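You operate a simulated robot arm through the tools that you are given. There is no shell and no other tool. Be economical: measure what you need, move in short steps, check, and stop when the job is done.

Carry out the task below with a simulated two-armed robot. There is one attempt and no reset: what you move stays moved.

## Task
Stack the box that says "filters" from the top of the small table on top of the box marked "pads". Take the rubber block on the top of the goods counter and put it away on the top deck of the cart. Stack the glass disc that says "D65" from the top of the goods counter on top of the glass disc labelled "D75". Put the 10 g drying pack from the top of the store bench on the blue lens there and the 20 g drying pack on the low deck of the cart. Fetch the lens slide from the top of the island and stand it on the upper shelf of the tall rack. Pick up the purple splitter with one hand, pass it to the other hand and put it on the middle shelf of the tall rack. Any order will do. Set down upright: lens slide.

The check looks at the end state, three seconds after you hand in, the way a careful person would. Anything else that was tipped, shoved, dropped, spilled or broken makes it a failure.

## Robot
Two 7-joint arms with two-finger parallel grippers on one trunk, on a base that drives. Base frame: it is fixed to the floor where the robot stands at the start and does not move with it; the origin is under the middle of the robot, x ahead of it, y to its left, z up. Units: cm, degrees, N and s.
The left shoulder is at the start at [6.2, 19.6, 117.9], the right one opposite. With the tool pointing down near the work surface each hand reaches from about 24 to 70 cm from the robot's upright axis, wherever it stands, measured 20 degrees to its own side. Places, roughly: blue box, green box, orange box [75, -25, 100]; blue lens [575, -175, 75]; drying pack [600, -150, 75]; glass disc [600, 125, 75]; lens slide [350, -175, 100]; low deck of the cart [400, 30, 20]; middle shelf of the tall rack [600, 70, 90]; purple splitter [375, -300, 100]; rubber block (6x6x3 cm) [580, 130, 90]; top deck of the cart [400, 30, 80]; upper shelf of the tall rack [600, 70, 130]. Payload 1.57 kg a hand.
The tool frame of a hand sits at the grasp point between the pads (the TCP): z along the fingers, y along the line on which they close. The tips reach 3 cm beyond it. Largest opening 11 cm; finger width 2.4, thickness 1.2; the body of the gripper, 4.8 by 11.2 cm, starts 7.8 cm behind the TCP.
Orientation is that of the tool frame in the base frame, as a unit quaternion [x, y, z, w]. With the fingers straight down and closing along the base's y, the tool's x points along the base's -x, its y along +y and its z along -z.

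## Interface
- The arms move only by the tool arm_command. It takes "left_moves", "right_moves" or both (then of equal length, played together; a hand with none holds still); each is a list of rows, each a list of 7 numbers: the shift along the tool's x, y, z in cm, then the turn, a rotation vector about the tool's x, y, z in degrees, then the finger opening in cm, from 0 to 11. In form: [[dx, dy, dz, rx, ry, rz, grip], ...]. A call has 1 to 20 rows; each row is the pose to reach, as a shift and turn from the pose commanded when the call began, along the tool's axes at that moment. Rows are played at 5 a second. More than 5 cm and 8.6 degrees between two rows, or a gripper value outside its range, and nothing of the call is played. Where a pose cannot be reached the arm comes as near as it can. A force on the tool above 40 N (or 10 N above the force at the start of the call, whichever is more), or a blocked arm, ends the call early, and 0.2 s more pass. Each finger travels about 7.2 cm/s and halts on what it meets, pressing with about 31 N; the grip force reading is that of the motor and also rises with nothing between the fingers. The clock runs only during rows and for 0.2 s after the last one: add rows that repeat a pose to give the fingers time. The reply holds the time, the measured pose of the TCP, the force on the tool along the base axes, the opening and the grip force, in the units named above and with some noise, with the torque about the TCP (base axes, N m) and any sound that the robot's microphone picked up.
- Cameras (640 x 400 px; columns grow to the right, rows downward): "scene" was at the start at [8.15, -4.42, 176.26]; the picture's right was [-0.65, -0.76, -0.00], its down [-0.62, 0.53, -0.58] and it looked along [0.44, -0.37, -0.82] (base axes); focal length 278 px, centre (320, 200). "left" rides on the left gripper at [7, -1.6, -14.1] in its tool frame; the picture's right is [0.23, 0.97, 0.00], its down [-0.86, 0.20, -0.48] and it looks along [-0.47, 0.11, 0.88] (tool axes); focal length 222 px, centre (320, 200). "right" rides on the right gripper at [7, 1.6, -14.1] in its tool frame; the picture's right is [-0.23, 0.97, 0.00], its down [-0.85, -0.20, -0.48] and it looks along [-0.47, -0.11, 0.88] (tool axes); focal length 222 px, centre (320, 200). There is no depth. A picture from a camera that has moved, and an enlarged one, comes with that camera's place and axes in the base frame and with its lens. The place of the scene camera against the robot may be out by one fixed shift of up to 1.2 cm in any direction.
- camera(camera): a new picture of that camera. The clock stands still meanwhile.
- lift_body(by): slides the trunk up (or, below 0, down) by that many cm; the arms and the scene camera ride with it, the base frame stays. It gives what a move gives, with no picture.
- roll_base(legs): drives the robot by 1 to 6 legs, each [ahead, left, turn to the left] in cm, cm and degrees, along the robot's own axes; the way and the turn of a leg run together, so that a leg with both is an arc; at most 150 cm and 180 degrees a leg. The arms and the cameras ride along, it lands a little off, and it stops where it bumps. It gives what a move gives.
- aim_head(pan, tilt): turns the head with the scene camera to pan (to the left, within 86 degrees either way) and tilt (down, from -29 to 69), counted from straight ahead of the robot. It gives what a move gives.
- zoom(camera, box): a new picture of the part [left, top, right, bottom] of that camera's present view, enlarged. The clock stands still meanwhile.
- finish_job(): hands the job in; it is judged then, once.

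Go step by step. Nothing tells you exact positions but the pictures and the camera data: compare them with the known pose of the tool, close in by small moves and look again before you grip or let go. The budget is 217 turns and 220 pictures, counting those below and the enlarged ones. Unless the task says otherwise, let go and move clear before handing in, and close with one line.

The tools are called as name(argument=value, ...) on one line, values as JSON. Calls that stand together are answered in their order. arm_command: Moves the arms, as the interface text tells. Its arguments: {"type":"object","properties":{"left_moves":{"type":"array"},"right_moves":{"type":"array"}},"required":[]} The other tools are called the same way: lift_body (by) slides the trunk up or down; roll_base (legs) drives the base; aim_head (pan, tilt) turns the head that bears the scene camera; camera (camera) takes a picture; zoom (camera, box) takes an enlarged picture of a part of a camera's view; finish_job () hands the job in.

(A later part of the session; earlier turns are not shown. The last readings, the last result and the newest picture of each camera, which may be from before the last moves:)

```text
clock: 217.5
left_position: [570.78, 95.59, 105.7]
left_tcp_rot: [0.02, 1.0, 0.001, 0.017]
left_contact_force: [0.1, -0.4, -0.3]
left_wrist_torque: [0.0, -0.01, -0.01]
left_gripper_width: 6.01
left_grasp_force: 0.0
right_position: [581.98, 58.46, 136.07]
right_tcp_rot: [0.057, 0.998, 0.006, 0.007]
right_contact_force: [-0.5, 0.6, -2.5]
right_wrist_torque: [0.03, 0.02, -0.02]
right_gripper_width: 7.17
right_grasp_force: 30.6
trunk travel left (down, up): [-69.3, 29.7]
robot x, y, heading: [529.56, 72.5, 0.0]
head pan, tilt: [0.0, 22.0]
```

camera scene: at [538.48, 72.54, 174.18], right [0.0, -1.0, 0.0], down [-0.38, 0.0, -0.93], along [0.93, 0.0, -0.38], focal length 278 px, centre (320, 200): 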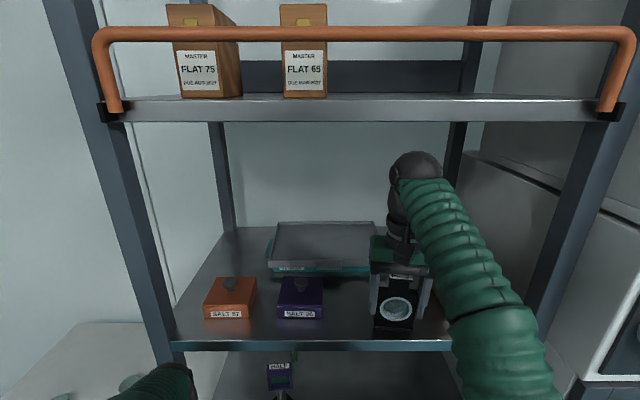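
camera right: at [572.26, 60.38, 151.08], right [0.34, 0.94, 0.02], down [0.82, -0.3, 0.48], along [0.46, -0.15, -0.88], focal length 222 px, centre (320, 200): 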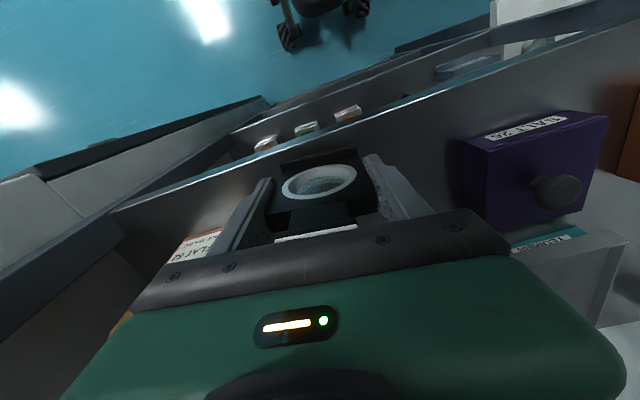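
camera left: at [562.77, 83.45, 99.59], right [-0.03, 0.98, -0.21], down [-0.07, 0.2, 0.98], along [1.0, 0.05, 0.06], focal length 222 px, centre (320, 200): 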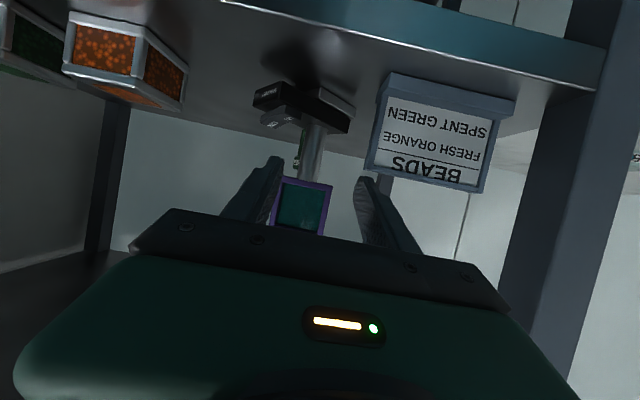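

No contact yet; continuing in small steps.

lift_body(by=-0.4)

lift_body(by=-0.3)

zoom(camera="scene", box=[340, 220, 460, 360])

```text
clock: 218.0
left_position: [570.72, 95.73, 105.28]
left_tcp_rot: [0.02, 1.0, 0.001, 0.016]
left_contact_force: [0.4, -0.4, -0.1]
left_wrist_torque: [-0.01, -0.01, 0.0]
left_gripper_width: 6.01
left_grasp_force: 0.0
right_position: [581.85, 58.45, 135.92]
right_tcp_rot: [0.057, 0.998, 0.006, 0.01]
right_contact_force: [4.9, -0.8, 24.0]
right_wrist_torque: [-0.98, 0.0, 0.24]
right_gripper_width: 7.21
right_grasp_force: 31.0
trunk travel left (down, up): [-68.9, 30.1]
robot x, y, heading: [529.19, 72.22, 0.1]
head pan, tilt: [0.0, 22.0]
```

```text
clock: 218.5
left_position: [570.62, 95.68, 105.07]
left_tcp_rot: [0.02, 1.0, 0.002, 0.018]
left_contact_force: [0.0, 0.6, 0.6]
left_wrist_torque: [0.0, 0.01, 0.04]
left_gripper_width: 6.01
left_grasp_force: 0.0
right_position: [581.8, 58.41, 135.45]
right_tcp_rot: [0.056, 0.998, 0.005, 0.008]
right_contact_force: [3.0, -1.9, 24.1]
right_wrist_torque: [-0.94, 0.2, 0.09]
right_gripper_width: 7.14
right_grasp_force: 31.1
trunk travel left (down, up): [-68.6, 30.4]
robot x, y, heading: [528.82, 72.71, 0.0]
head pan, tilt: [0.0, 22.0]
```

```text
2.86 times, centred on (400, 290) of scene
camera zoom: at [540.94, 72.9, 172.24], right [0.0, -1.0, 0.0], down [-0.37, 0.0, -0.93], along [0.93, 0.0, -0.37], focal length 795 px, centre (91, -57)
```

zoom: 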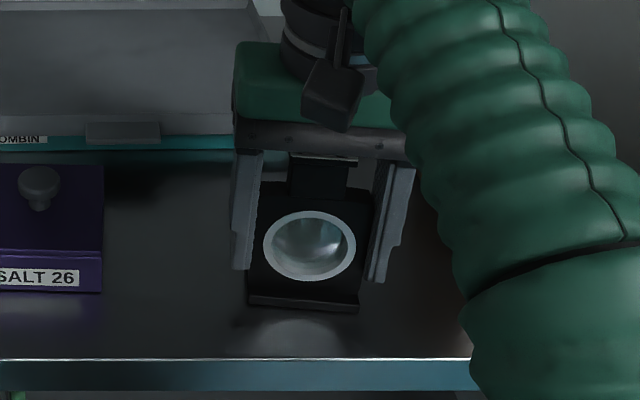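

Seated (24 N). Ease slightly, open, and check.

lift_body(by=0.3)

arm_command(right_moves=[[0, 0, 0, 0, 0, 0, 7.3], [0, 0, 0, 0, 0, 0, 7.8], [0, 0, 0, 0, 0, 0, 8.6], [0, 0, 0, 0, 0, 0, 9.2], [0, 0, 0, 0, 0, 0, 9.2]])

zoom(camera="scene", box=[340, 220, 460, 360])

zoom(camera="right", box=[180, 60, 500, 260])

```text
clock: 219.0
left_position: [570.79, 95.67, 105.33]
left_tcp_rot: [0.021, 1.0, 0.001, 0.016]
left_contact_force: [0.7, -0.2, 0.1]
left_wrist_torque: [0.0, 0.01, 0.04]
left_gripper_width: 6.02
left_grasp_force: 0.0
right_position: [581.93, 58.55, 135.42]
right_tcp_rot: [0.056, 0.998, 0.007, 0.006]
right_contact_force: [0.1, -0.6, -1.8]
right_wrist_torque: [0.01, 0.0, 0.03]
right_gripper_width: 7.17
right_grasp_force: 30.6
trunk travel left (down, up): [-68.9, 30.1]
robot x, y, heading: [529.35, 72.22, -0.2]
head pan, tilt: [0.0, 22.0]
```

```text
clock: 220.2
left_position: [570.76, 95.61, 105.32]
left_tcp_rot: [0.02, 1.0, 0.002, 0.016]
left_contact_force: [-0.1, 0.6, 0.1]
left_wrist_torque: [-0.01, 0.0, -0.03]
left_gripper_width: 6.01
left_grasp_force: 0.1
right_position: [581.96, 58.46, 135.65]
right_tcp_rot: [0.057, 0.998, 0.006, 0.008]
right_contact_force: [-0.1, 0.3, -0.2]
right_wrist_torque: [-0.03, 0.0, -0.01]
right_gripper_width: 9.21
right_grasp_force: 0.1
trunk travel left (down, up): [-68.9, 30.1]
robot x, y, heading: [529.47, 72.32, -0.0]
head pan, tilt: [0.0, 22.0]
```

```text
2.86 times, centred on (400, 290) of scene
camera zoom: at [541.28, 72.81, 172.5], right [0.0, -1.0, 0.0], down [-0.38, 0.0, -0.93], along [0.93, 0.0, -0.38], focal length 795 px, centre (91, -57)
```

zoom: 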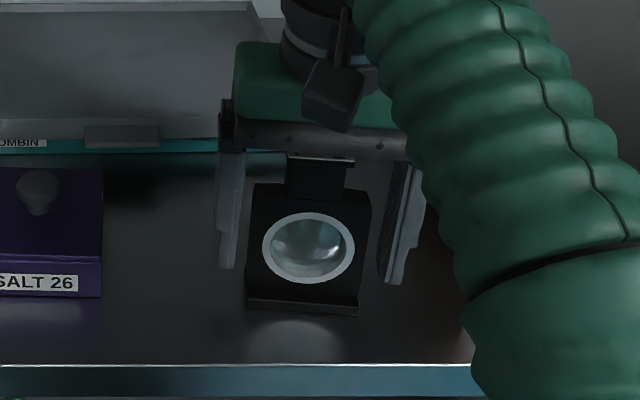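

```text
2.00 times, centred on (340, 160) of right
camera zoom: at [574.84, 60.66, 149.68], right [0.34, 0.94, 0.02], down [0.82, -0.3, 0.49], along [0.46, -0.15, -0.87], focal length 444 px, centre (280, 280)
```

zoom: 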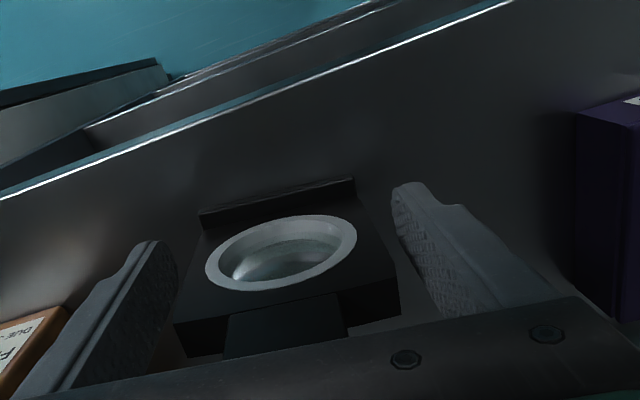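

The slide stands upright on its own. I'll rise 2 cm and back straight out.

lift_body(by=2)

roll_base(legs=[[-40, 0, 0]])

aim_head(pan=20, tilt=30)

camera(camera="scene")

```text
clock: 220.9
left_position: [570.81, 95.62, 107.36]
left_tcp_rot: [0.02, 1.0, 0.001, 0.017]
left_contact_force: [0.9, -0.2, 0.4]
left_wrist_torque: [-0.01, -0.01, 0.0]
left_gripper_width: 5.98
left_grasp_force: 0.0
right_position: [581.83, 58.49, 137.62]
right_tcp_rot: [0.056, 0.998, 0.006, 0.008]
right_contact_force: [-0.2, 0.1, -0.5]
right_wrist_torque: [0.02, 0.0, -0.02]
right_gripper_width: 9.18
right_grasp_force: 0.1
trunk travel left (down, up): [-70.9, 28.1]
robot x, y, heading: [529.15, 72.43, 0.3]
head pan, tilt: [0.0, 22.0]
```

```text
clock: 223.4
left_position: [529.91, 95.71, 107.29]
left_tcp_rot: [0.016, 1.0, 0.001, 0.015]
left_contact_force: [-1.1, 1.2, -1.2]
left_wrist_torque: [0.0, 0.02, 0.03]
left_gripper_width: 6.03
left_grasp_force: 0.0
right_position: [541.42, 58.45, 137.6]
right_tcp_rot: [0.053, 0.999, 0.007, 0.007]
right_contact_force: [0.4, -0.3, -0.3]
right_wrist_torque: [0.01, -0.01, 0.04]
right_gripper_width: 9.2
right_grasp_force: 0.1
trunk travel left (down, up): [-70.9, 28.1]
robot x, y, heading: [488.52, 72.14, 0.5]
head pan, tilt: [0.0, 22.0]
```

```text
clock: 224.3
left_position: [529.49, 95.71, 107.37]
left_tcp_rot: [0.017, 1.0, 0.002, 0.017]
left_contact_force: [0.7, 1.0, 0.2]
left_wrist_torque: [0.01, 0.0, -0.03]
left_gripper_width: 6.01
left_grasp_force: 0.1
right_position: [540.92, 58.62, 137.88]
right_tcp_rot: [0.053, 0.999, 0.006, 0.009]
right_contact_force: [-0.1, 0.0, 0.5]
right_wrist_torque: [-0.02, -0.03, 0.01]
right_gripper_width: 9.2
right_grasp_force: 0.1
trunk travel left (down, up): [-70.9, 28.1]
robot x, y, heading: [488.15, 72.09, 0.3]
head pan, tilt: [20.0, 30.0]
```

```text
93 pictures are left
camera scene: at [499.56, 75.86, 173.24], right [0.35, -0.94, 0.0], down [-0.47, -0.17, -0.87], along [0.81, 0.3, -0.5], focal length 278 px, centre (320, 200)
```

scene: 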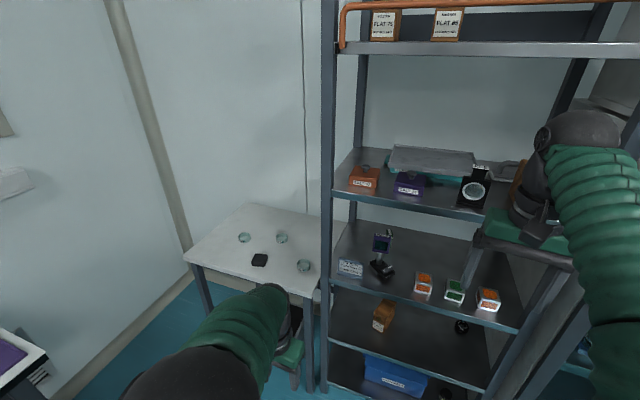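

The lens slide stands on the upper shelf. Next the goods counter: three glass discs and the black rubber block. Zooming to read labels.

zoom(camera="scene", box=[210, 215, 330, 290])

```text
5.33 times, centred on (270, 252) of scene
camera zoom: at [499.56, 75.86, 173.24], right [0.35, -0.94, 0.0], down [-0.47, -0.17, -0.87], along [0.81, 0.3, -0.5], focal length 1484 px, centre (587, -80)
```

zoom: 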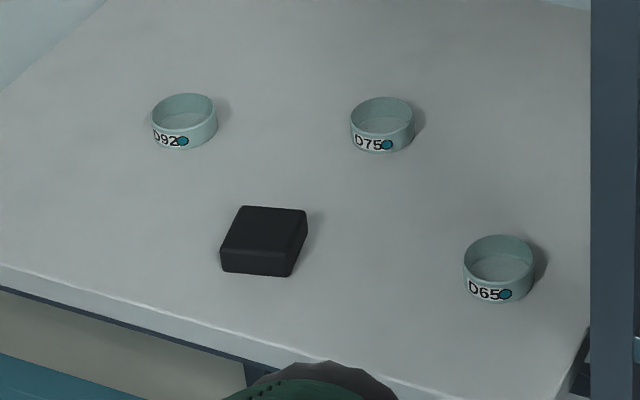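

D65 is near (593, 120), D75 near (609, 140), the block near (588, 141); the counter front edge is x≈577. I'll retract the right hand, lower the trunk a bit, and drive to the counter.

arm_command(right_moves=[[4, -1.5, 2, 0, 0, 0, 9.2], [8, -3.5, 4, 0, 0, 0, 9.2], [12, -5.5, 6, 0, 0, 0, 9.2], [16, -7.5, 8, 0, 0, 0, 9.2], [20, -9.5, 10, 0, 0, 0, 9.2], [24, -10.7, 12, 0, 0, 0, 9.2], [25, -10.7, 15, 0, 0, 0, 9.2], [25, -10.7, 18, 0, 0, 0, 9.2]], left_moves=[[0, 0, 0, 0, 0, 0, 9], [0, 0, 0, 0, 0, 0, 11], [0, 0, 0, 0, 0, 0, 11], [0, 0, 0, 0, 0, 0, 11], [0, 0, 0, 0, 0, 0, 11], [0, 0, 0, 0, 0, 0, 11], [0, 0, 0, 0, 0, 0, 11], [0, 0, 0, 0, 0, 0, 11]])

lift_body(by=-5)

roll_base(legs=[[0, 40, 0], [46, 0, 0]])

aim_head(pan=15, tilt=52)

camera(camera="scene")

camera(camera="left")

```text
clock: 226.1
left_position: [529.39, 95.73, 107.52]
left_tcp_rot: [0.017, 1.0, 0.002, 0.019]
left_contact_force: [0.6, 0.5, 0.6]
left_wrist_torque: [0.0, 0.0, 0.01]
left_gripper_width: 10.97
left_grasp_force: 0.0
right_position: [519.39, 50.66, 122.19]
right_tcp_rot: [0.053, 0.999, 0.006, 0.008]
right_contact_force: [0.0, -0.8, -1.3]
right_wrist_torque: [0.02, 0.0, 0.0]
right_gripper_width: 9.19
right_grasp_force: 0.0
right hand out of reach, approached as far as the arm can: row 6, 7, 8
trunk travel left (down, up): [-70.9, 28.1]
robot x, y, heading: [488.14, 72.34, 0.3]
head pan, tilt: [20.0, 30.0]
```

```text
clock: 227.0
left_position: [529.6, 95.65, 102.39]
left_tcp_rot: [0.017, 1.0, 0.001, 0.017]
left_contact_force: [0.6, -0.2, 0.3]
left_wrist_torque: [-0.01, -0.03, 0.02]
left_gripper_width: 11.02
left_grasp_force: 0.1
right_position: [519.51, 50.78, 117.36]
right_tcp_rot: [0.054, 0.999, 0.006, 0.007]
right_contact_force: [-0.1, -0.1, -0.2]
right_wrist_torque: [0.01, 0.01, 0.03]
right_gripper_width: 9.2
right_grasp_force: 0.1
trunk travel left (down, up): [-65.9, 33.1]
robot x, y, heading: [488.27, 72.4, 0.6]
head pan, tilt: [20.0, 30.0]
```

```text
clock: 231.9
left_position: [576.1, 137.08, 102.46]
left_tcp_rot: [0.015, 1.0, 0.002, 0.018]
left_contact_force: [-0.9, -0.5, 0.1]
left_wrist_torque: [0.0, 0.0, 0.0]
left_gripper_width: 10.99
left_grasp_force: 0.0
right_position: [566.06, 92.11, 117.29]
right_tcp_rot: [0.054, 0.999, 0.006, 0.007]
right_contact_force: [0.4, 0.0, 0.4]
right_wrist_torque: [0.0, 0.02, -0.01]
right_gripper_width: 9.2
right_grasp_force: 0.0
trunk travel left (down, up): [-65.9, 33.1]
robot x, y, heading: [535.17, 113.49, 0.6]
head pan, tilt: [20.0, 30.0]
```

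```text
clock: 232.8
left_position: [576.07, 137.11, 102.32]
left_tcp_rot: [0.016, 1.0, 0.001, 0.018]
left_contact_force: [0.6, 0.6, -0.4]
left_wrist_torque: [0.0, 0.0, 0.01]
left_gripper_width: 11.03
left_grasp_force: 0.2
right_position: [566.23, 92.07, 117.28]
right_tcp_rot: [0.052, 0.999, 0.007, 0.007]
right_contact_force: [-0.2, 0.1, -1.2]
right_wrist_torque: [-0.04, 0.0, 0.02]
right_gripper_width: 9.23
right_grasp_force: 0.1
trunk travel left (down, up): [-65.9, 33.1]
robot x, y, heading: [535.07, 113.65, 0.6]
head pan, tilt: [15.0, 52.0]
```

```text
91 pictures are left
camera scene: at [544.85, 116.08, 165.02], right [0.27, -0.96, 0.0], down [-0.76, -0.21, -0.61], along [0.59, 0.16, -0.79], focal length 278 px, centre (320, 200)
```

scene: 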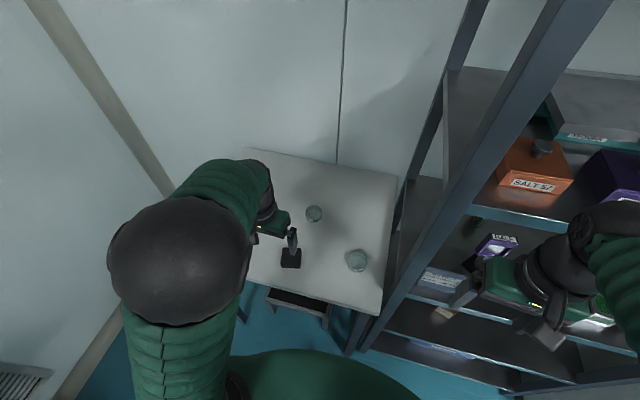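

```text
90 pictures are left
camera left: at [568.67, 135.76, 116.22], right [-0.2, 0.98, 0.0], down [0.84, 0.17, 0.51], along [0.5, 0.1, -0.86], focal length 222 px, centre (320, 200)
```

left: 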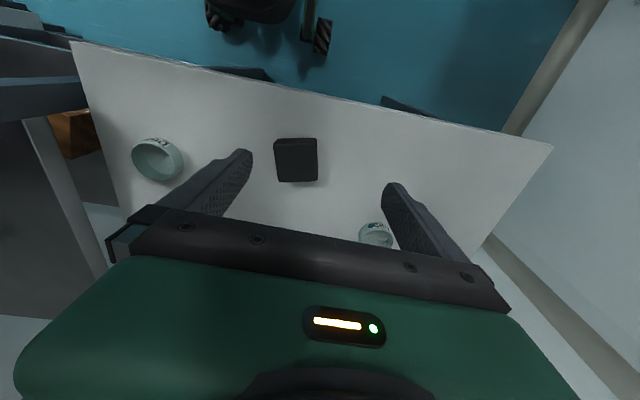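

Triangulating gives the counter at z≈83.5: D65 at (584.5, 115), block at (580, 134.5), D75 at (598, 133). I'll take the left hand over D65.

arm_command(left_moves=[[-2, -4.2, 0, 0, 0.7, 0, 11], [-4, -8.4, 0, 0, 1.4, 0, 11], [-6, -12.6, 0, 0, 2, 0, 11], [-8, -16.8, 0, 0, 2, 0, 11], [-9.1, -21, 0.5, 0, 2, 0, 11], [-9.1, -22, 4, 0, 2, 0, 11], [-9.1, -22, 4, 0, 2, 0, 11], [-9.1, -22, 4, 0, 2, 0, 11]])

camera(camera="left")

camera(camera="scene")

```text
clock: 234.6
left_position: [585.14, 115.29, 99.16]
left_tcp_rot: [0.008, 1.0, -0.001, 0.005]
left_contact_force: [-0.7, 1.1, 0.2]
left_wrist_torque: [0.0, -0.01, -0.01]
left_gripper_width: 11.0
left_grasp_force: 0.1
right_position: [566.07, 91.98, 117.25]
right_tcp_rot: [0.053, 0.999, 0.007, 0.007]
right_contact_force: [0.3, -0.8, 0.9]
right_wrist_torque: [0.01, -0.03, -0.03]
right_gripper_width: 9.21
right_grasp_force: 0.1
trunk travel left (down, up): [-65.9, 33.1]
robot x, y, heading: [534.82, 113.51, 0.7]
head pan, tilt: [15.0, 52.0]
```

```text
89 pictures are left
camera left: at [578.02, 113.87, 113.23], right [-0.21, 0.98, 0.0], down [0.85, 0.18, 0.49], along [0.48, 0.1, -0.87], focal length 222 px, centre (320, 200)
```

left: 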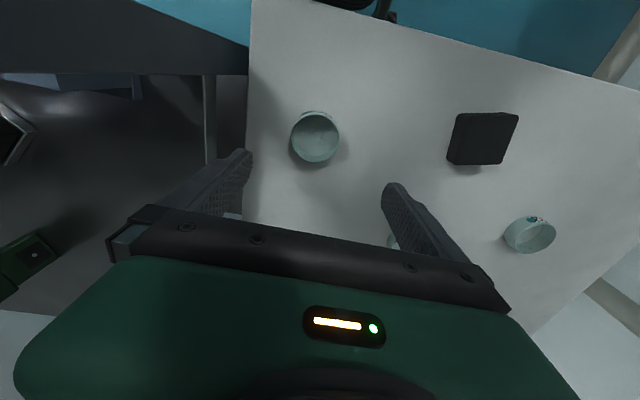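

```text
88 pictures are left
camera scene: at [544.75, 115.99, 165.02], right [0.27, -0.96, 0.0], down [-0.76, -0.21, -0.61], along [0.59, 0.16, -0.79], focal length 278 px, centre (320, 200)
```

scene: 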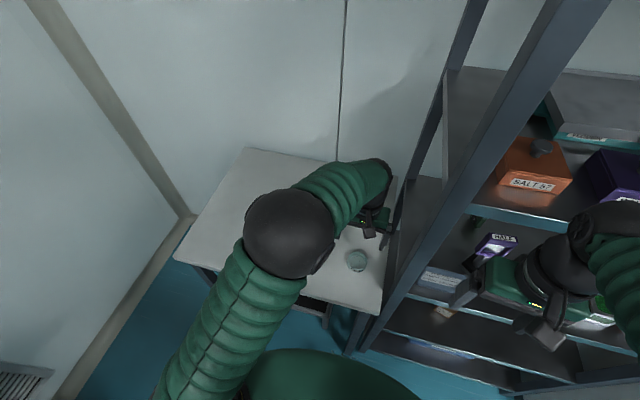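

D65 is centred under the hand. Descending around it with opening 9.

arm_command(left_moves=[[0.5, -0.5, 1, 0, 0, 0, 9], [0.5, -0.5, 4, 0, 0, 0, 9], [0.5, -0.5, 7, 0, 0, 0, 9], [0.5, -0.5, 9.5, 0, 0, 0, 9], [0.5, -0.5, 11.2, 0, 0, 0, 9], [0.5, -0.5, 11.2, 0, 0, 0, 9]])

zoom(camera="left", box=[200, 90, 440, 240])

```text
clock: 236.0
left_position: [584.35, 114.44, 87.15]
left_tcp_rot: [0.017, 1.0, 0.002, 0.0]
left_contact_force: [-0.2, -0.2, 0.2]
left_wrist_torque: [0.04, 0.01, 0.0]
left_gripper_width: 8.98
left_grasp_force: 0.1
right_position: [566.15, 92.12, 117.1]
right_tcp_rot: [0.053, 0.999, 0.007, 0.007]
right_contact_force: [-0.4, -0.4, 0.5]
right_wrist_torque: [-0.02, 0.03, 0.01]
right_gripper_width: 9.17
right_grasp_force: 0.2
trunk travel left (down, up): [-65.9, 33.1]
robot x, y, heading: [534.96, 113.3, 0.5]
head pan, tilt: [15.0, 52.0]
```

```text
2.67 times, centred on (320, 165) of left
camera zoom: at [577.33, 113.0, 101.31], right [-0.2, 0.98, 0.0], down [0.86, 0.17, 0.48], along [0.47, 0.1, -0.88], focal length 592 px, centre (320, 293)
```

zoom: 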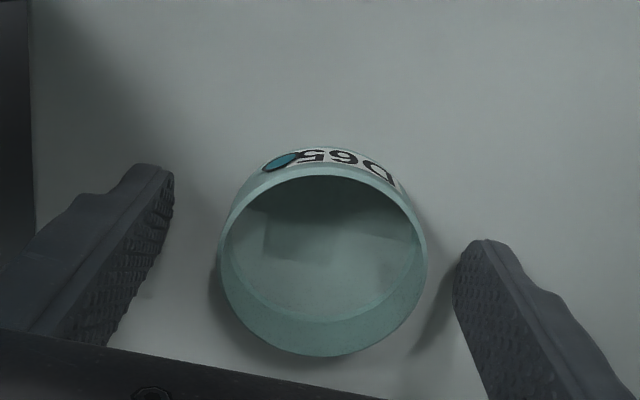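

arm_command(left_moves=[[-0.2, 0.3, 0.4, 0, 0, 0, 9], [-0.2, 0.3, 0.4, 0, 0, 0, 7.8], [-0.2, 0.3, 0.4, 0, 0, 0, 6.6], [-0.2, 0.3, 0.4, 0, 0, 0, 5.5], [-0.2, 0.3, 0.4, 0, 0, 0, 5], [-0.2, 0.3, 0.4, 0, 0, 0, 5]])

zoom(camera="left", box=[200, 90, 440, 240])

```text
clock: 237.4
left_position: [584.41, 114.53, 86.99]
left_tcp_rot: [0.016, 1.0, 0.002, 0.001]
left_contact_force: [-0.4, -12.2, 17.2]
left_wrist_torque: [-1.0, 0.25, 0.11]
left_gripper_width: 6.09
left_grasp_force: 6.2
right_position: [565.93, 91.92, 117.24]
right_tcp_rot: [0.053, 0.999, 0.007, 0.009]
right_contact_force: [-0.4, -0.2, 0.7]
right_wrist_torque: [-0.02, -0.02, -0.01]
right_gripper_width: 9.21
right_grasp_force: 0.0
trunk travel left (down, up): [-65.9, 33.1]
robot x, y, heading: [534.93, 113.68, 0.3]
head pan, tilt: [15.0, 52.0]
```

```text
2.67 times, centred on (320, 165) of left
camera zoom: at [577.42, 113.12, 101.12], right [-0.2, 0.98, 0.0], down [0.86, 0.17, 0.48], along [0.47, 0.1, -0.88], focal length 592 px, centre (320, 293)
```

zoom: 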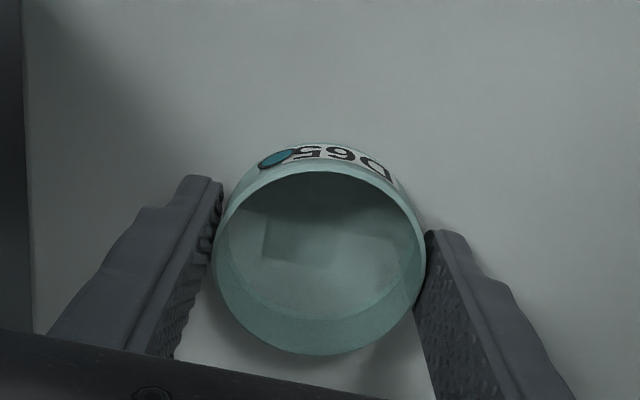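

The fingertips touch the table and the grip is still building. I'll raise 0.3 and hold the closing command longer.

arm_command(left_moves=[[0, 0, -0.3, 0, 0, 0, 5], [0, 0, -0.4, 0, 0, 0, 5], [0, 0, -0.4, 0, 0, 0, 5], [0, 0, -0.4, 0, 0, 0, 5]])

```text
clock: 238.4
left_position: [584.48, 114.59, 87.28]
left_tcp_rot: [0.016, 1.0, 0.004, -0.001]
left_contact_force: [0.4, 0.3, -1.1]
left_wrist_torque: [-0.01, 0.0, -0.01]
left_gripper_width: 5.91
left_grasp_force: 30.7
right_position: [566.14, 91.89, 117.12]
right_tcp_rot: [0.053, 0.999, 0.008, 0.007]
right_contact_force: [0.5, 0.2, 0.2]
right_wrist_torque: [0.0, 0.0, 0.01]
right_gripper_width: 9.2
right_grasp_force: 0.0
trunk travel left (down, up): [-65.9, 33.1]
robot x, y, heading: [535.05, 113.69, 0.3]
head pan, tilt: [15.0, 52.0]
```

Gripped. Lifting and moving above D75.

arm_command(left_moves=[[0, 0, -4, 0, 0, 0, 5], [0, 0, -8, 0, 0, 0, 5], [-2.5, 3.7, -10, 0, 0, 0, 5], [-5, 7.5, -10, 0, 0, 0, 5], [-7.5, 11.2, -10, 0, 0, 0, 5], [-10, 15, -10, 0, 0, 0, 5], [-12.7, 18.8, -10, 0, 0, 0, 5], [-12.7, 18.8, -10, 0, 0, 0, 5], [-12.7, 18.8, -10, 0, 0, 0, 5]])

camera(camera="left")

camera(camera="scene")

```text
clock: 240.4
left_position: [597.84, 133.01, 97.58]
left_tcp_rot: [0.016, 1.0, 0.003, 0.0]
left_contact_force: [0.6, -0.7, -2.0]
left_wrist_torque: [0.0, 0.0, 0.0]
left_gripper_width: 5.91
left_grasp_force: 30.6
right_position: [565.99, 92.04, 117.26]
right_tcp_rot: [0.053, 0.999, 0.006, 0.007]
right_contact_force: [-0.1, 0.0, 0.2]
right_wrist_torque: [0.01, 0.03, 0.03]
right_gripper_width: 9.19
right_grasp_force: 0.1
trunk travel left (down, up): [-65.9, 33.1]
robot x, y, heading: [534.65, 113.58, 0.6]
head pan, tilt: [15.0, 52.0]
```

```text
85 pictures are left
camera left: at [590.78, 131.64, 111.73], right [-0.2, 0.98, 0.0], down [0.86, 0.17, 0.48], along [0.47, 0.1, -0.88], focal length 222 px, centre (320, 200)
```

left: 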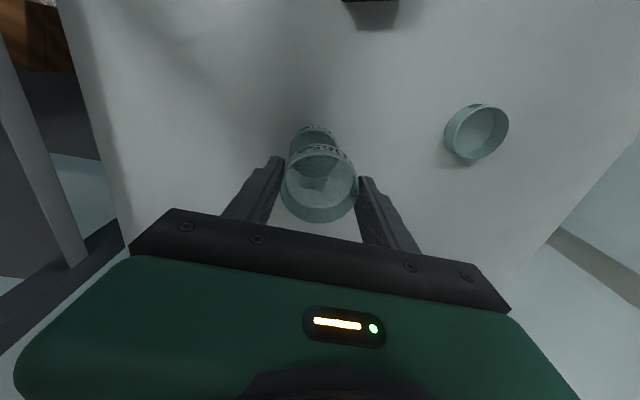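

```text
84 pictures are left
camera scene: at [544.87, 115.98, 165.01], right [0.27, -0.96, 0.0], down [-0.76, -0.21, -0.61], along [0.59, 0.16, -0.79], focal length 278 px, centre (320, 200)
```

scene: 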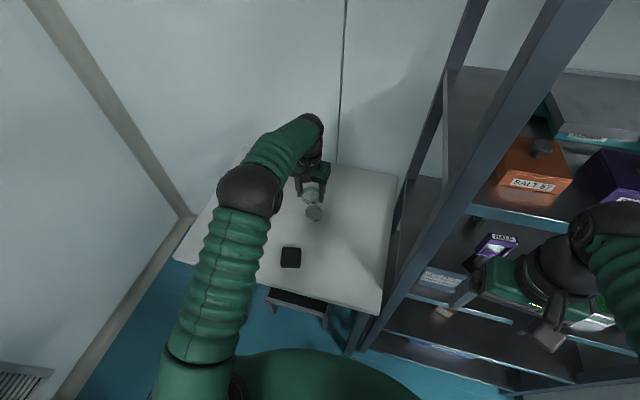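

zoom(camera="left", box=[220, 100, 420, 240])

zoom(camera="scene", box=[270, 150, 360, 230])

```text
2.86 times, centred on (320, 170) of left
camera zoom: at [590.78, 131.64, 111.73], right [-0.2, 0.98, 0.0], down [0.86, 0.17, 0.48], along [0.47, 0.1, -0.88], focal length 635 px, centre (320, 286)
```

zoom: 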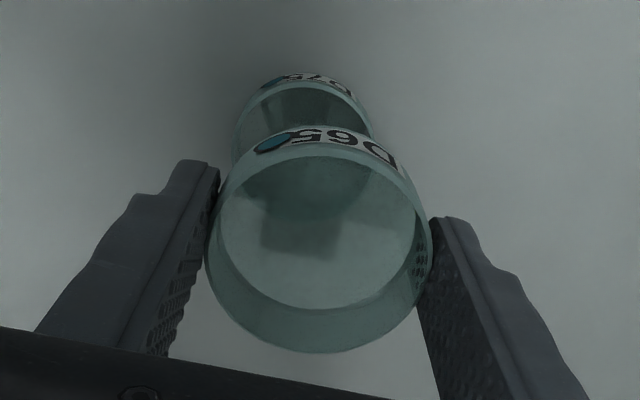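

```text
5.00 times, centred on (315, 190) of scene
camera zoom: at [544.87, 115.98, 165.01], right [0.27, -0.96, 0.0], down [-0.76, -0.21, -0.61], along [0.59, 0.16, -0.79], focal length 1391 px, centre (345, 250)
```

zoom: 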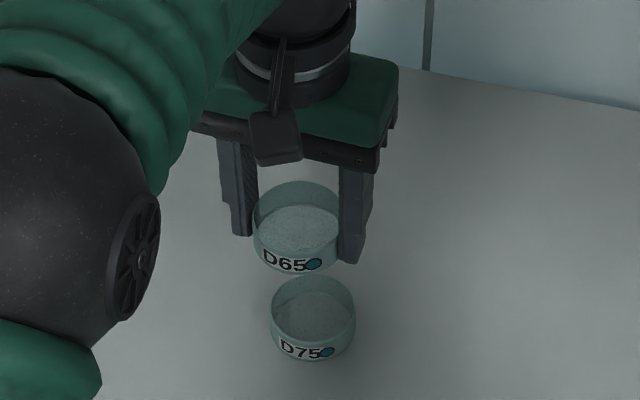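

D65 needs about (+0.6, −0.5) to centre on D75. Correct and descend to just above.

arm_command(left_moves=[[-0.6, -0.5, 2, 0, 0, 0, 5], [-0.6, -0.5, 4, 0, 0, 0, 5], [-0.6, -0.5, 6, 0, 0, 0, 5], [-0.6, -0.5, 6.5, 0, 0, 0, 5], [-0.6, -0.5, 6.5, 0, 0, 0, 5]])

zoom(camera="left", box=[220, 100, 420, 240])

zoom(camera="scene", box=[270, 150, 360, 230])

```text
clock: 241.6
left_position: [598.25, 132.69, 90.97]
left_tcp_rot: [0.015, 1.0, 0.002, 0.0]
left_contact_force: [0.5, 0.2, -2.3]
left_wrist_torque: [0.0, 0.06, 0.0]
left_gripper_width: 5.9
left_grasp_force: 30.6
right_position: [566.12, 92.11, 117.23]
right_tcp_rot: [0.053, 0.999, 0.006, 0.008]
right_contact_force: [-0.5, 0.4, -0.2]
right_wrist_torque: [0.02, -0.01, 0.01]
right_gripper_width: 9.19
right_grasp_force: 0.2
trunk travel left (down, up): [-65.9, 33.1]
robot x, y, heading: [535.03, 113.74, 0.5]
head pan, tilt: [15.0, 52.0]
```

```text
2.86 times, centred on (320, 170) of left
camera zoom: at [591.28, 131.23, 105.08], right [-0.2, 0.98, 0.0], down [0.86, 0.17, 0.48], along [0.47, 0.1, -0.88], focal length 635 px, centre (320, 286)
```

zoom: 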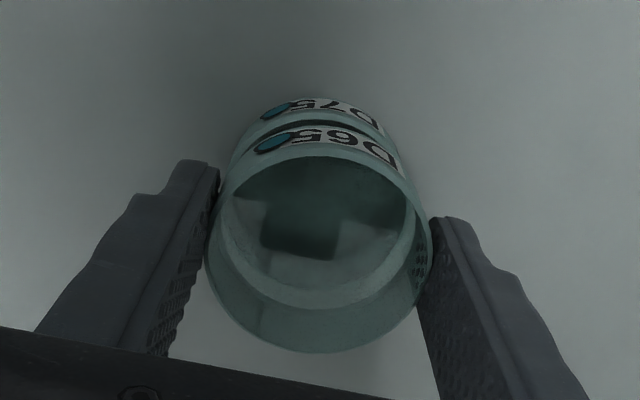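

```text
5.00 times, centred on (315, 190) of scene
camera zoom: at [544.92, 116.11, 165.01], right [0.27, -0.96, 0.0], down [-0.76, -0.21, -0.61], along [0.59, 0.16, -0.79], focal length 1391 px, centre (345, 250)
```

zoom: 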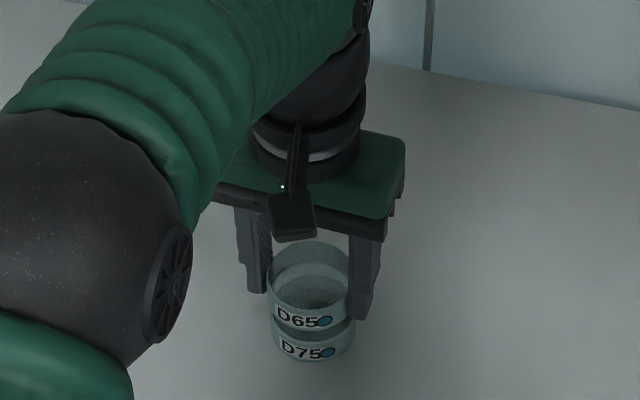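

Nearly aligned (0.2 cm). Adjust and lower to contact gently.

arm_command(left_moves=[[-0.2, -0.2, 0.4, 0, 0, 0, 5], [-0.2, -0.2, 0.8, 0, 0, 0, 5], [-0.2, -0.2, 1.1, 0, 0, 0, 5], [-0.2, -0.2, 1.3, 0, 0, 0, 5]])

```text
clock: 242.6
left_position: [598.42, 132.42, 89.53]
left_tcp_rot: [0.015, 1.0, 0.001, -0.001]
left_contact_force: [0.1, -0.2, -2.4]
left_wrist_torque: [-0.02, 0.04, 0.01]
left_gripper_width: 5.88
left_grasp_force: 30.6
right_position: [566.07, 92.11, 117.22]
right_tcp_rot: [0.053, 0.999, 0.006, 0.007]
right_contact_force: [0.6, 0.3, 0.4]
right_wrist_torque: [0.0, -0.03, 0.01]
right_gripper_width: 9.2
right_grasp_force: 0.0
trunk travel left (down, up): [-65.9, 33.1]
robot x, y, heading: [535.06, 113.67, 0.5]
head pan, tilt: [15.0, 52.0]
```

arm_command(left_moves=[[0, 0, 0.15, 0, 0, 0, 5], [0, 0, 0.3, 0, 0, 0, 5], [0, 0, 0.45, 0, 0, 0, 5]])

zoom(camera="scene", box=[270, 150, 360, 230])

```text
clock: 243.4
left_position: [598.51, 132.46, 89.39]
left_tcp_rot: [0.015, 1.0, 0.003, 0.001]
left_contact_force: [1.4, 0.9, 12.8]
left_wrist_torque: [-0.14, 0.1, -0.03]
left_gripper_width: 5.87
left_grasp_force: 30.8
right_position: [566.05, 92.06, 117.24]
right_tcp_rot: [0.054, 0.999, 0.007, 0.009]
right_contact_force: [-0.1, 0.3, -0.4]
right_wrist_torque: [0.01, -0.01, -0.02]
right_gripper_width: 9.21
right_grasp_force: 0.0
trunk travel left (down, up): [-65.9, 33.1]
robot x, y, heading: [535.13, 114.03, 0.8]
head pan, tilt: [15.0, 52.0]
```

```text
5.00 times, centred on (315, 190) of scene
camera zoom: at [544.66, 116.05, 165.05], right [0.27, -0.96, 0.0], down [-0.76, -0.21, -0.62], along [0.59, 0.16, -0.79], focal length 1391 px, centre (345, 250)
```

zoom: 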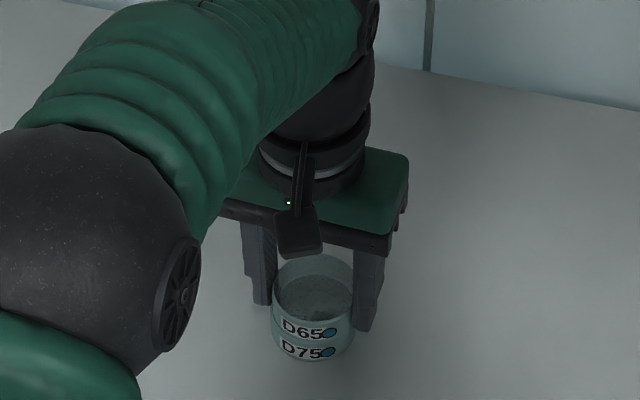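

Contact, labels aligned. Easing, opening and rising.

arm_command(left_moves=[[0, 0, -0.2, 0, 0, 0, 5.9], [0, 0, -0.2, 0, 0, 0, 6.5], [0, 0, -0.2, 0, 0, 0, 7.5], [0, 0, -0.2, 0, 0, 0, 8.5], [0, 0, -0.2, 0, 0, 0, 8.5], [0, 0, -3, 0, 0, 0, 8.5], [0, 0, -7, 0, 0, 0, 8.5], [0, 0, -11, 0, 0, 0, 8.5]])

zoom(camera="scene", box=[270, 150, 360, 230])

camera(camera="left")

```text
clock: 245.2
left_position: [598.42, 132.4, 100.13]
left_tcp_rot: [0.016, 1.0, 0.002, 0.0]
left_contact_force: [0.0, 0.0, 0.0]
left_wrist_torque: [0.01, 0.03, -0.01]
left_gripper_width: 8.51
left_grasp_force: 0.0
right_position: [566.12, 92.01, 117.27]
right_tcp_rot: [0.054, 0.999, 0.007, 0.007]
right_contact_force: [-0.1, 0.2, -0.3]
right_wrist_torque: [0.0, 0.03, 0.01]
right_gripper_width: 9.19
right_grasp_force: 0.1
trunk travel left (down, up): [-65.9, 33.1]
robot x, y, heading: [534.91, 113.6, 0.4]
head pan, tilt: [15.0, 52.0]
```

```text
5.00 times, centred on (315, 190) of scene
camera zoom: at [544.82, 116.05, 165.01], right [0.27, -0.96, 0.0], down [-0.76, -0.21, -0.61], along [0.59, 0.16, -0.79], focal length 1391 px, centre (345, 250)
```

zoom: 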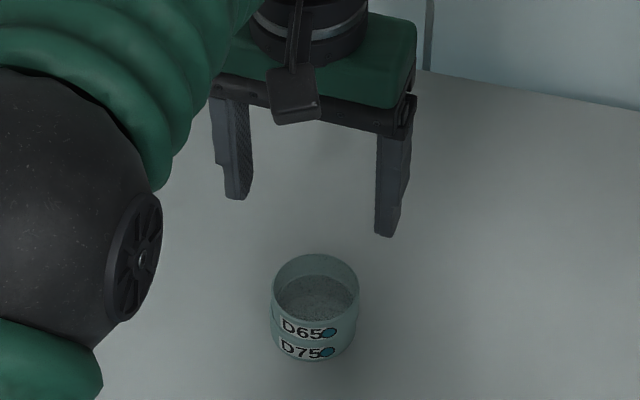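

```text
77 pictures are left
camera left: at [591.51, 130.92, 114.26], right [-0.2, 0.98, 0.0], down [0.86, 0.17, 0.48], along [0.47, 0.1, -0.88], focal length 222 px, centre (320, 200)
```

left: 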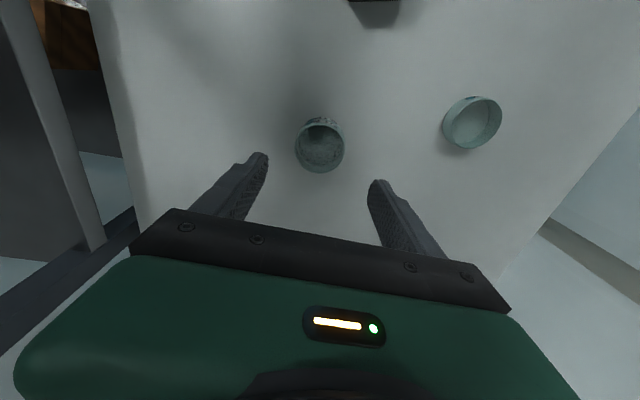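

D65 is stacked neatly on D75. Now the rubber block: moving the left hand above it.

arm_command(left_moves=[[4.5, 0.4, 0, 0, 0, 0, 9], [9, 0.8, 0, 0, 0, 0, 10], [13.5, 1.2, 0, 0, 0, 0, 11], [18.6, 1.7, 0, 0, 0, 0, 11], [18.6, 1.7, 0, 0, 0, 0, 11]])

zoom(camera="left", box=[200, 60, 440, 240])

```text
refused: row 4 steps farther than a row can; nothing moved
```

```text
2.22 times, centred on (320, 150) of left
camera zoom: at [591.51, 130.92, 114.26], right [-0.2, 0.98, 0.0], down [0.86, 0.17, 0.48], along [0.47, 0.1, -0.88], focal length 494 px, centre (320, 311)
```

zoom: 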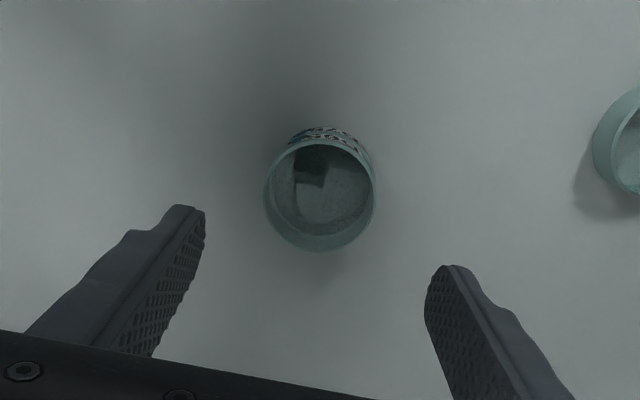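

arm_command(left_moves=[[4.5, 0.4, 0, 0, 0, 0, 9], [9, 0.8, 0, 0, 0, 0, 10], [13.5, 1.2, 0, 0, 0, 0, 11], [17, 1.5, 0, 0, 0, 0, 11], [18.6, 1.7, 0, 0, 0, 0, 11], [18.6, 1.7, 0, 0, 0, 0, 11]])

zoom(camera="left", box=[200, 60, 440, 240])

```text
clock: 246.6
left_position: [579.86, 134.79, 100.18]
left_tcp_rot: [0.015, 1.0, 0.002, 0.001]
left_contact_force: [1.0, 0.1, 0.0]
left_wrist_torque: [0.0, 0.0, 0.01]
left_gripper_width: 11.0
left_grasp_force: 0.3
right_position: [566.17, 92.13, 117.33]
right_tcp_rot: [0.053, 0.999, 0.006, 0.007]
right_contact_force: [-0.4, 0.5, 0.4]
right_wrist_torque: [0.01, 0.05, 0.02]
right_gripper_width: 9.19
right_grasp_force: 0.0
trunk travel left (down, up): [-65.9, 33.1]
robot x, y, heading: [534.73, 113.71, 0.5]
head pan, tilt: [15.0, 52.0]
```

```text
2.22 times, centred on (320, 150) of left
camera zoom: at [572.93, 133.36, 114.36], right [-0.2, 0.98, 0.0], down [0.86, 0.17, 0.48], along [0.47, 0.1, -0.88], focal length 494 px, centre (320, 311)
```

zoom: 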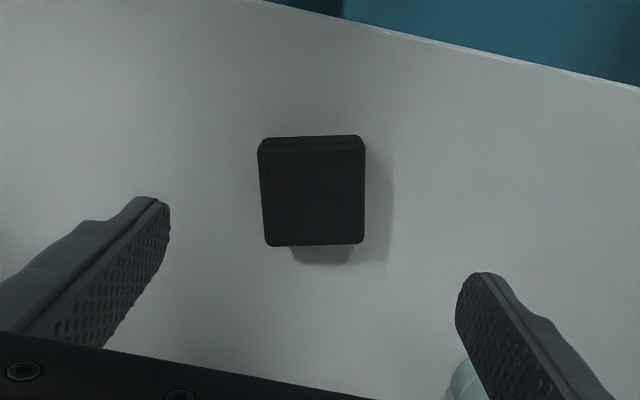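

The block is centred at (580.6, 134.7), rotated about 13°. Rotate and descend.

arm_command(left_moves=[[-0.7, 0, 2, 0, 0, -7, 10], [-0.7, 0, 5, 0, 0, -14, 9], [-0.7, 0, 8, 0, 0, -14.5, 9], [-0.7, 0, 11, 0, 0, -14.5, 9], [-0.7, 0, 12.8, 0, 0, -14.5, 9], [-0.7, 0, 12.8, 0, 0, -14.5, 9]])

zoom(camera="left", box=[200, 60, 440, 240])

```text
clock: 248.0
left_position: [580.5, 134.69, 87.38]
left_tcp_rot: [-0.11, 0.994, 0.002, 0.001]
left_contact_force: [-0.3, -0.8, 0.7]
left_wrist_torque: [0.01, 0.0, 0.0]
left_gripper_width: 8.98
left_grasp_force: 0.0
right_position: [566.04, 92.13, 117.24]
right_tcp_rot: [0.053, 0.999, 0.006, 0.008]
right_contact_force: [0.1, -0.6, -0.9]
right_wrist_torque: [0.03, -0.04, -0.01]
right_gripper_width: 9.19
right_grasp_force: 0.2
trunk travel left (down, up): [-65.9, 33.1]
robot x, y, heading: [535.17, 113.78, 0.6]
head pan, tilt: [15.0, 52.0]
```

```text
2.22 times, centred on (320, 150) of left
camera zoom: at [574.07, 131.6, 101.49], right [-0.44, 0.9, 0.0], down [0.79, 0.38, 0.48], along [0.43, 0.21, -0.88], focal length 494 px, centre (320, 311)
```

zoom: 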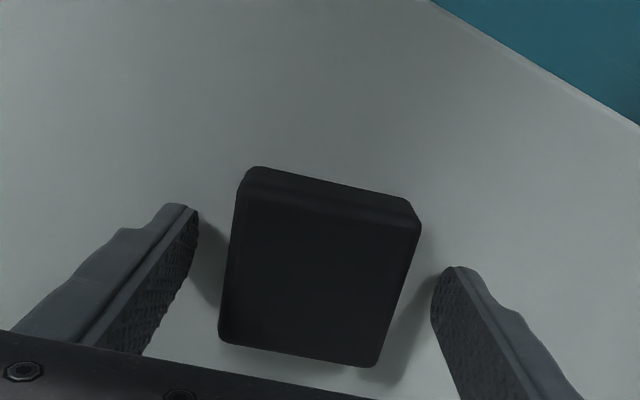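

arm_command(left_moves=[[0, 0, 0, 0, 0, 0, 7.8], [0, 0, 0, 0, 0, 0, 6.6], [0, 0, 0, 0, 0, 0, 5], [0, 0, 0, 0, 0, 0, 4.5], [0, 0, 0, 0, 0, 0, 4.5], [0, 0, -2, 0, 0, 0, 4.5], [0, 0, -6, 0, 0, 0, 4.5], [0, 0, -10, 0, 0, 0, 4.5], [0, 0, -15, 0, 0, 0, 4.5], [0, 0, -20, 0, 0, 0, 4.5]])

camera(camera="left")

```text
clock: 250.2
left_position: [580.27, 134.71, 107.66]
left_tcp_rot: [-0.111, 0.994, 0.002, 0.001]
left_contact_force: [0.8, 0.5, -1.1]
left_wrist_torque: [0.01, -0.05, 0.04]
left_gripper_width: 5.92
left_grasp_force: 30.9
right_position: [566.07, 92.18, 117.31]
right_tcp_rot: [0.054, 0.999, 0.007, 0.008]
right_contact_force: [-0.3, -1.4, 0.4]
right_wrist_torque: [0.0, 0.01, 0.0]
right_gripper_width: 9.21
right_grasp_force: 0.1
trunk travel left (down, up): [-65.9, 33.1]
robot x, y, heading: [534.84, 113.46, 0.5]
head pan, tilt: [15.0, 52.0]
```

```text
73 pictures are left
camera left: at [573.92, 131.68, 121.74], right [-0.44, 0.9, 0.0], down [0.79, 0.38, 0.48], along [0.43, 0.21, -0.88], focal length 222 px, centre (320, 200)
```

left: 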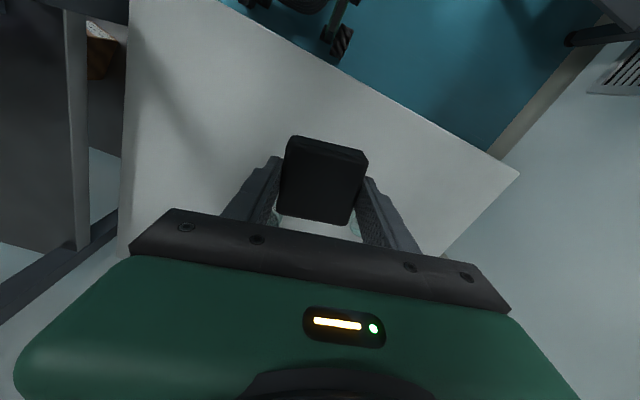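

Block held. I'll keep it in the left hand and go to the store bench to handle the drying packs with the right hand.

roll_base(legs=[[-45, 0, -0.5], [0, -135, 0], [0, -122, 0]])

aim_head(pan=-5, tilt=38)

camera(camera="scene")

```text
clock: 265.1
left_position: [541.7, -122.46, 107.45]
left_tcp_rot: [-0.132, 0.991, 0.001, 0.0]
left_contact_force: [0.3, 0.4, -0.2]
left_wrist_torque: [0.01, 0.01, 0.02]
left_gripper_width: 5.94
left_grasp_force: 30.8
right_position: [529.32, -165.83, 117.37]
right_tcp_rot: [0.031, 0.999, 0.005, 0.007]
right_contact_force: [-0.7, 0.5, -0.2]
right_wrist_torque: [-0.03, -0.03, 0.03]
right_gripper_width: 9.19
right_grasp_force: 0.0
trunk travel left (down, up): [-65.9, 33.1]
robot x, y, heading: [496.96, -145.75, 3.0]
head pan, tilt: [15.0, 52.0]
```

```text
clock: 265.9
left_position: [541.66, -122.68, 107.41]
left_tcp_rot: [-0.131, 0.991, 0.001, 0.001]
left_contact_force: [-0.4, 0.4, -1.4]
left_wrist_torque: [-0.01, -0.01, 0.02]
left_gripper_width: 5.93
left_grasp_force: 30.6
right_position: [529.19, -165.96, 117.23]
right_tcp_rot: [0.031, 0.999, 0.006, 0.008]
right_contact_force: [0.3, -0.9, 0.3]
right_wrist_torque: [0.0, 0.01, -0.01]
right_gripper_width: 9.19
right_grasp_force: 0.1
trunk travel left (down, up): [-65.9, 33.1]
robot x, y, heading: [497.43, -146.06, 3.0]
head pan, tilt: [-5.0, 38.0]
```

```text
72 pictures are left
camera scene: at [508.38, -145.49, 166.99], right [-0.04, -1.0, 0.0], down [-0.62, 0.02, -0.79], along [0.79, -0.03, -0.62], focal length 278 px, centre (320, 200)
```

scene: 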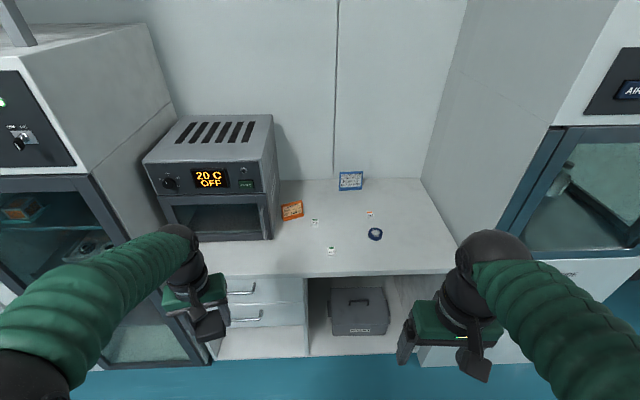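

zoom(camera="scene", box=[270, 160, 430, 270])

```text
3.64 times, centred on (350, 215) of scene
camera zoom: at [508.38, -145.49, 166.99], right [-0.04, -1.0, 0.0], down [-0.62, 0.02, -0.79], along [0.79, -0.03, -0.62], focal length 1012 px, centre (211, 146)
```

zoom: 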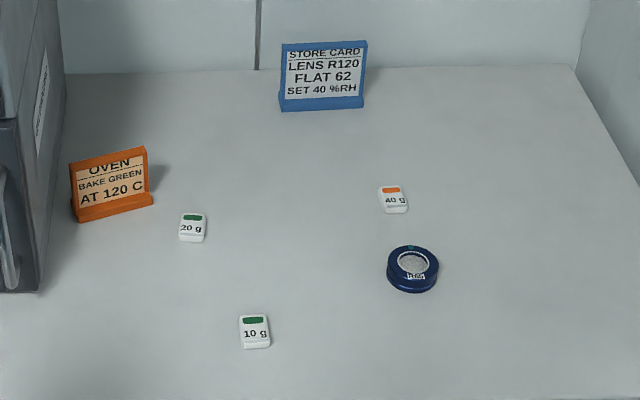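

The labels read: 10 g, 20 g, 40 g, and the blue lens. I'll lift and retract the left hand (clear of the oven), then drive closer.

arm_command(left_moves=[[2.5, 0.7, -4, 0, 0, 0, 4.5], [5, 1.4, -8, 0, 0, 0, 4.5], [7.5, 2.1, -12, 0, 0, 0, 4.5], [10, 2.8, -16, 0, 0, 0, 4.5], [12, 3.3, -20, 0, 0, 0, 4.5], [13.5, 3.6, -22, 0, 0, 0, 4.5]])

roll_base(legs=[[0, 6, -3], [30, 0, 0]])

aim_head(pan=-10, tilt=50)

camera(camera="scene")

camera(camera="right")

```text
clock: 267.3
left_position: [527.47, -122.82, 129.63]
left_tcp_rot: [-0.132, 0.991, 0.002, 0.0]
left_contact_force: [0.4, 0.7, -1.1]
left_wrist_torque: [-0.01, 0.0, 0.03]
left_gripper_width: 5.91
left_grasp_force: 31.3
right_position: [529.14, -166.01, 117.33]
right_tcp_rot: [0.032, 0.999, 0.006, 0.008]
right_contact_force: [-0.8, -0.6, 0.1]
right_wrist_torque: [0.0, -0.04, -0.03]
right_gripper_width: 9.22
right_grasp_force: 0.1
trunk travel left (down, up): [-65.9, 33.1]
robot x, y, heading: [497.23, -145.89, 3.3]
head pan, tilt: [-5.0, 38.0]
```

```text
clock: 269.9
left_position: [558.41, -119.7, 129.81]
left_tcp_rot: [-0.107, 0.994, 0.007, 0.002]
left_contact_force: [0.6, 0.0, -1.6]
left_wrist_torque: [0.0, -0.01, -0.01]
left_gripper_width: 5.94
left_grasp_force: 31.5
right_position: [557.94, -162.69, 117.07]
right_tcp_rot: [0.056, 0.998, 0.011, 0.008]
right_contact_force: [0.0, -0.5, 0.0]
right_wrist_torque: [-0.02, 0.0, 0.0]
right_gripper_width: 9.21
right_grasp_force: 0.1
trunk travel left (down, up): [-65.9, 33.1]
robot x, y, heading: [526.9, -140.11, 0.2]
head pan, tilt: [-5.0, 38.0]
```

```text
clock: 270.7
left_position: [558.65, -119.02, 129.62]
left_tcp_rot: [-0.107, 0.994, 0.003, 0.001]
left_contact_force: [-0.1, 0.6, -1.1]
left_wrist_torque: [0.02, 0.0, 0.01]
left_gripper_width: 5.91
left_grasp_force: 31.4
right_position: [558.08, -162.25, 117.2]
right_tcp_rot: [0.057, 0.998, 0.008, 0.007]
right_contact_force: [0.0, 0.3, 0.7]
right_wrist_torque: [-0.02, 0.0, -0.01]
right_gripper_width: 9.2
right_grasp_force: 0.1
trunk travel left (down, up): [-65.9, 33.1]
robot x, y, heading: [526.81, -140.15, 0.3]
head pan, tilt: [-10.0, 50.0]
```

```text
70 pictures are left
camera scene: at [537.2, -141.0, 165.29], right [-0.17, -0.99, 0.0], down [-0.76, 0.13, -0.64], along [0.63, -0.11, -0.77], focal length 278 px, centre (320, 200)
```

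scene: 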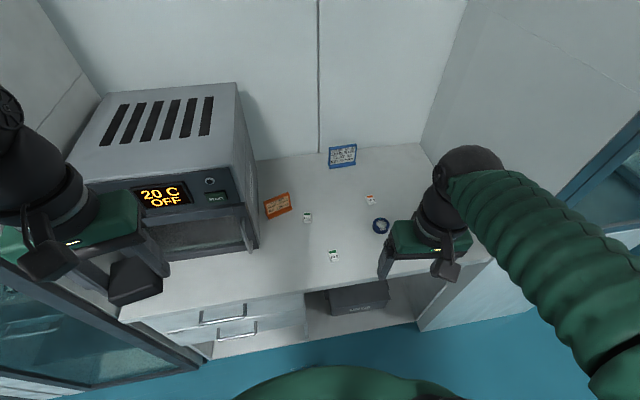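

```text
69 pictures are left
camera right: at [551.03, -159.91, 131.2], right [0.34, 0.94, 0.02], down [0.82, -0.3, 0.49], along [0.46, -0.15, -0.87], focal length 222 px, centre (320, 200)
```

right: 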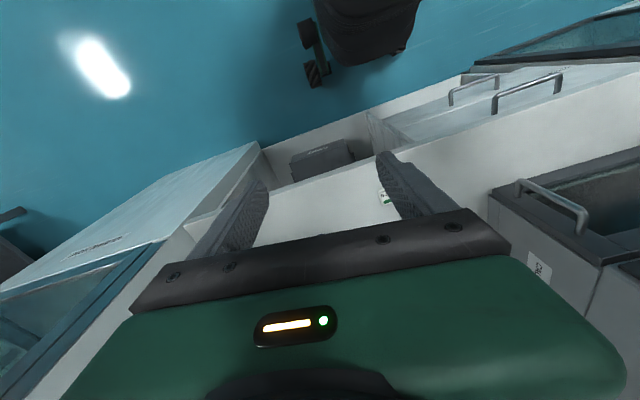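

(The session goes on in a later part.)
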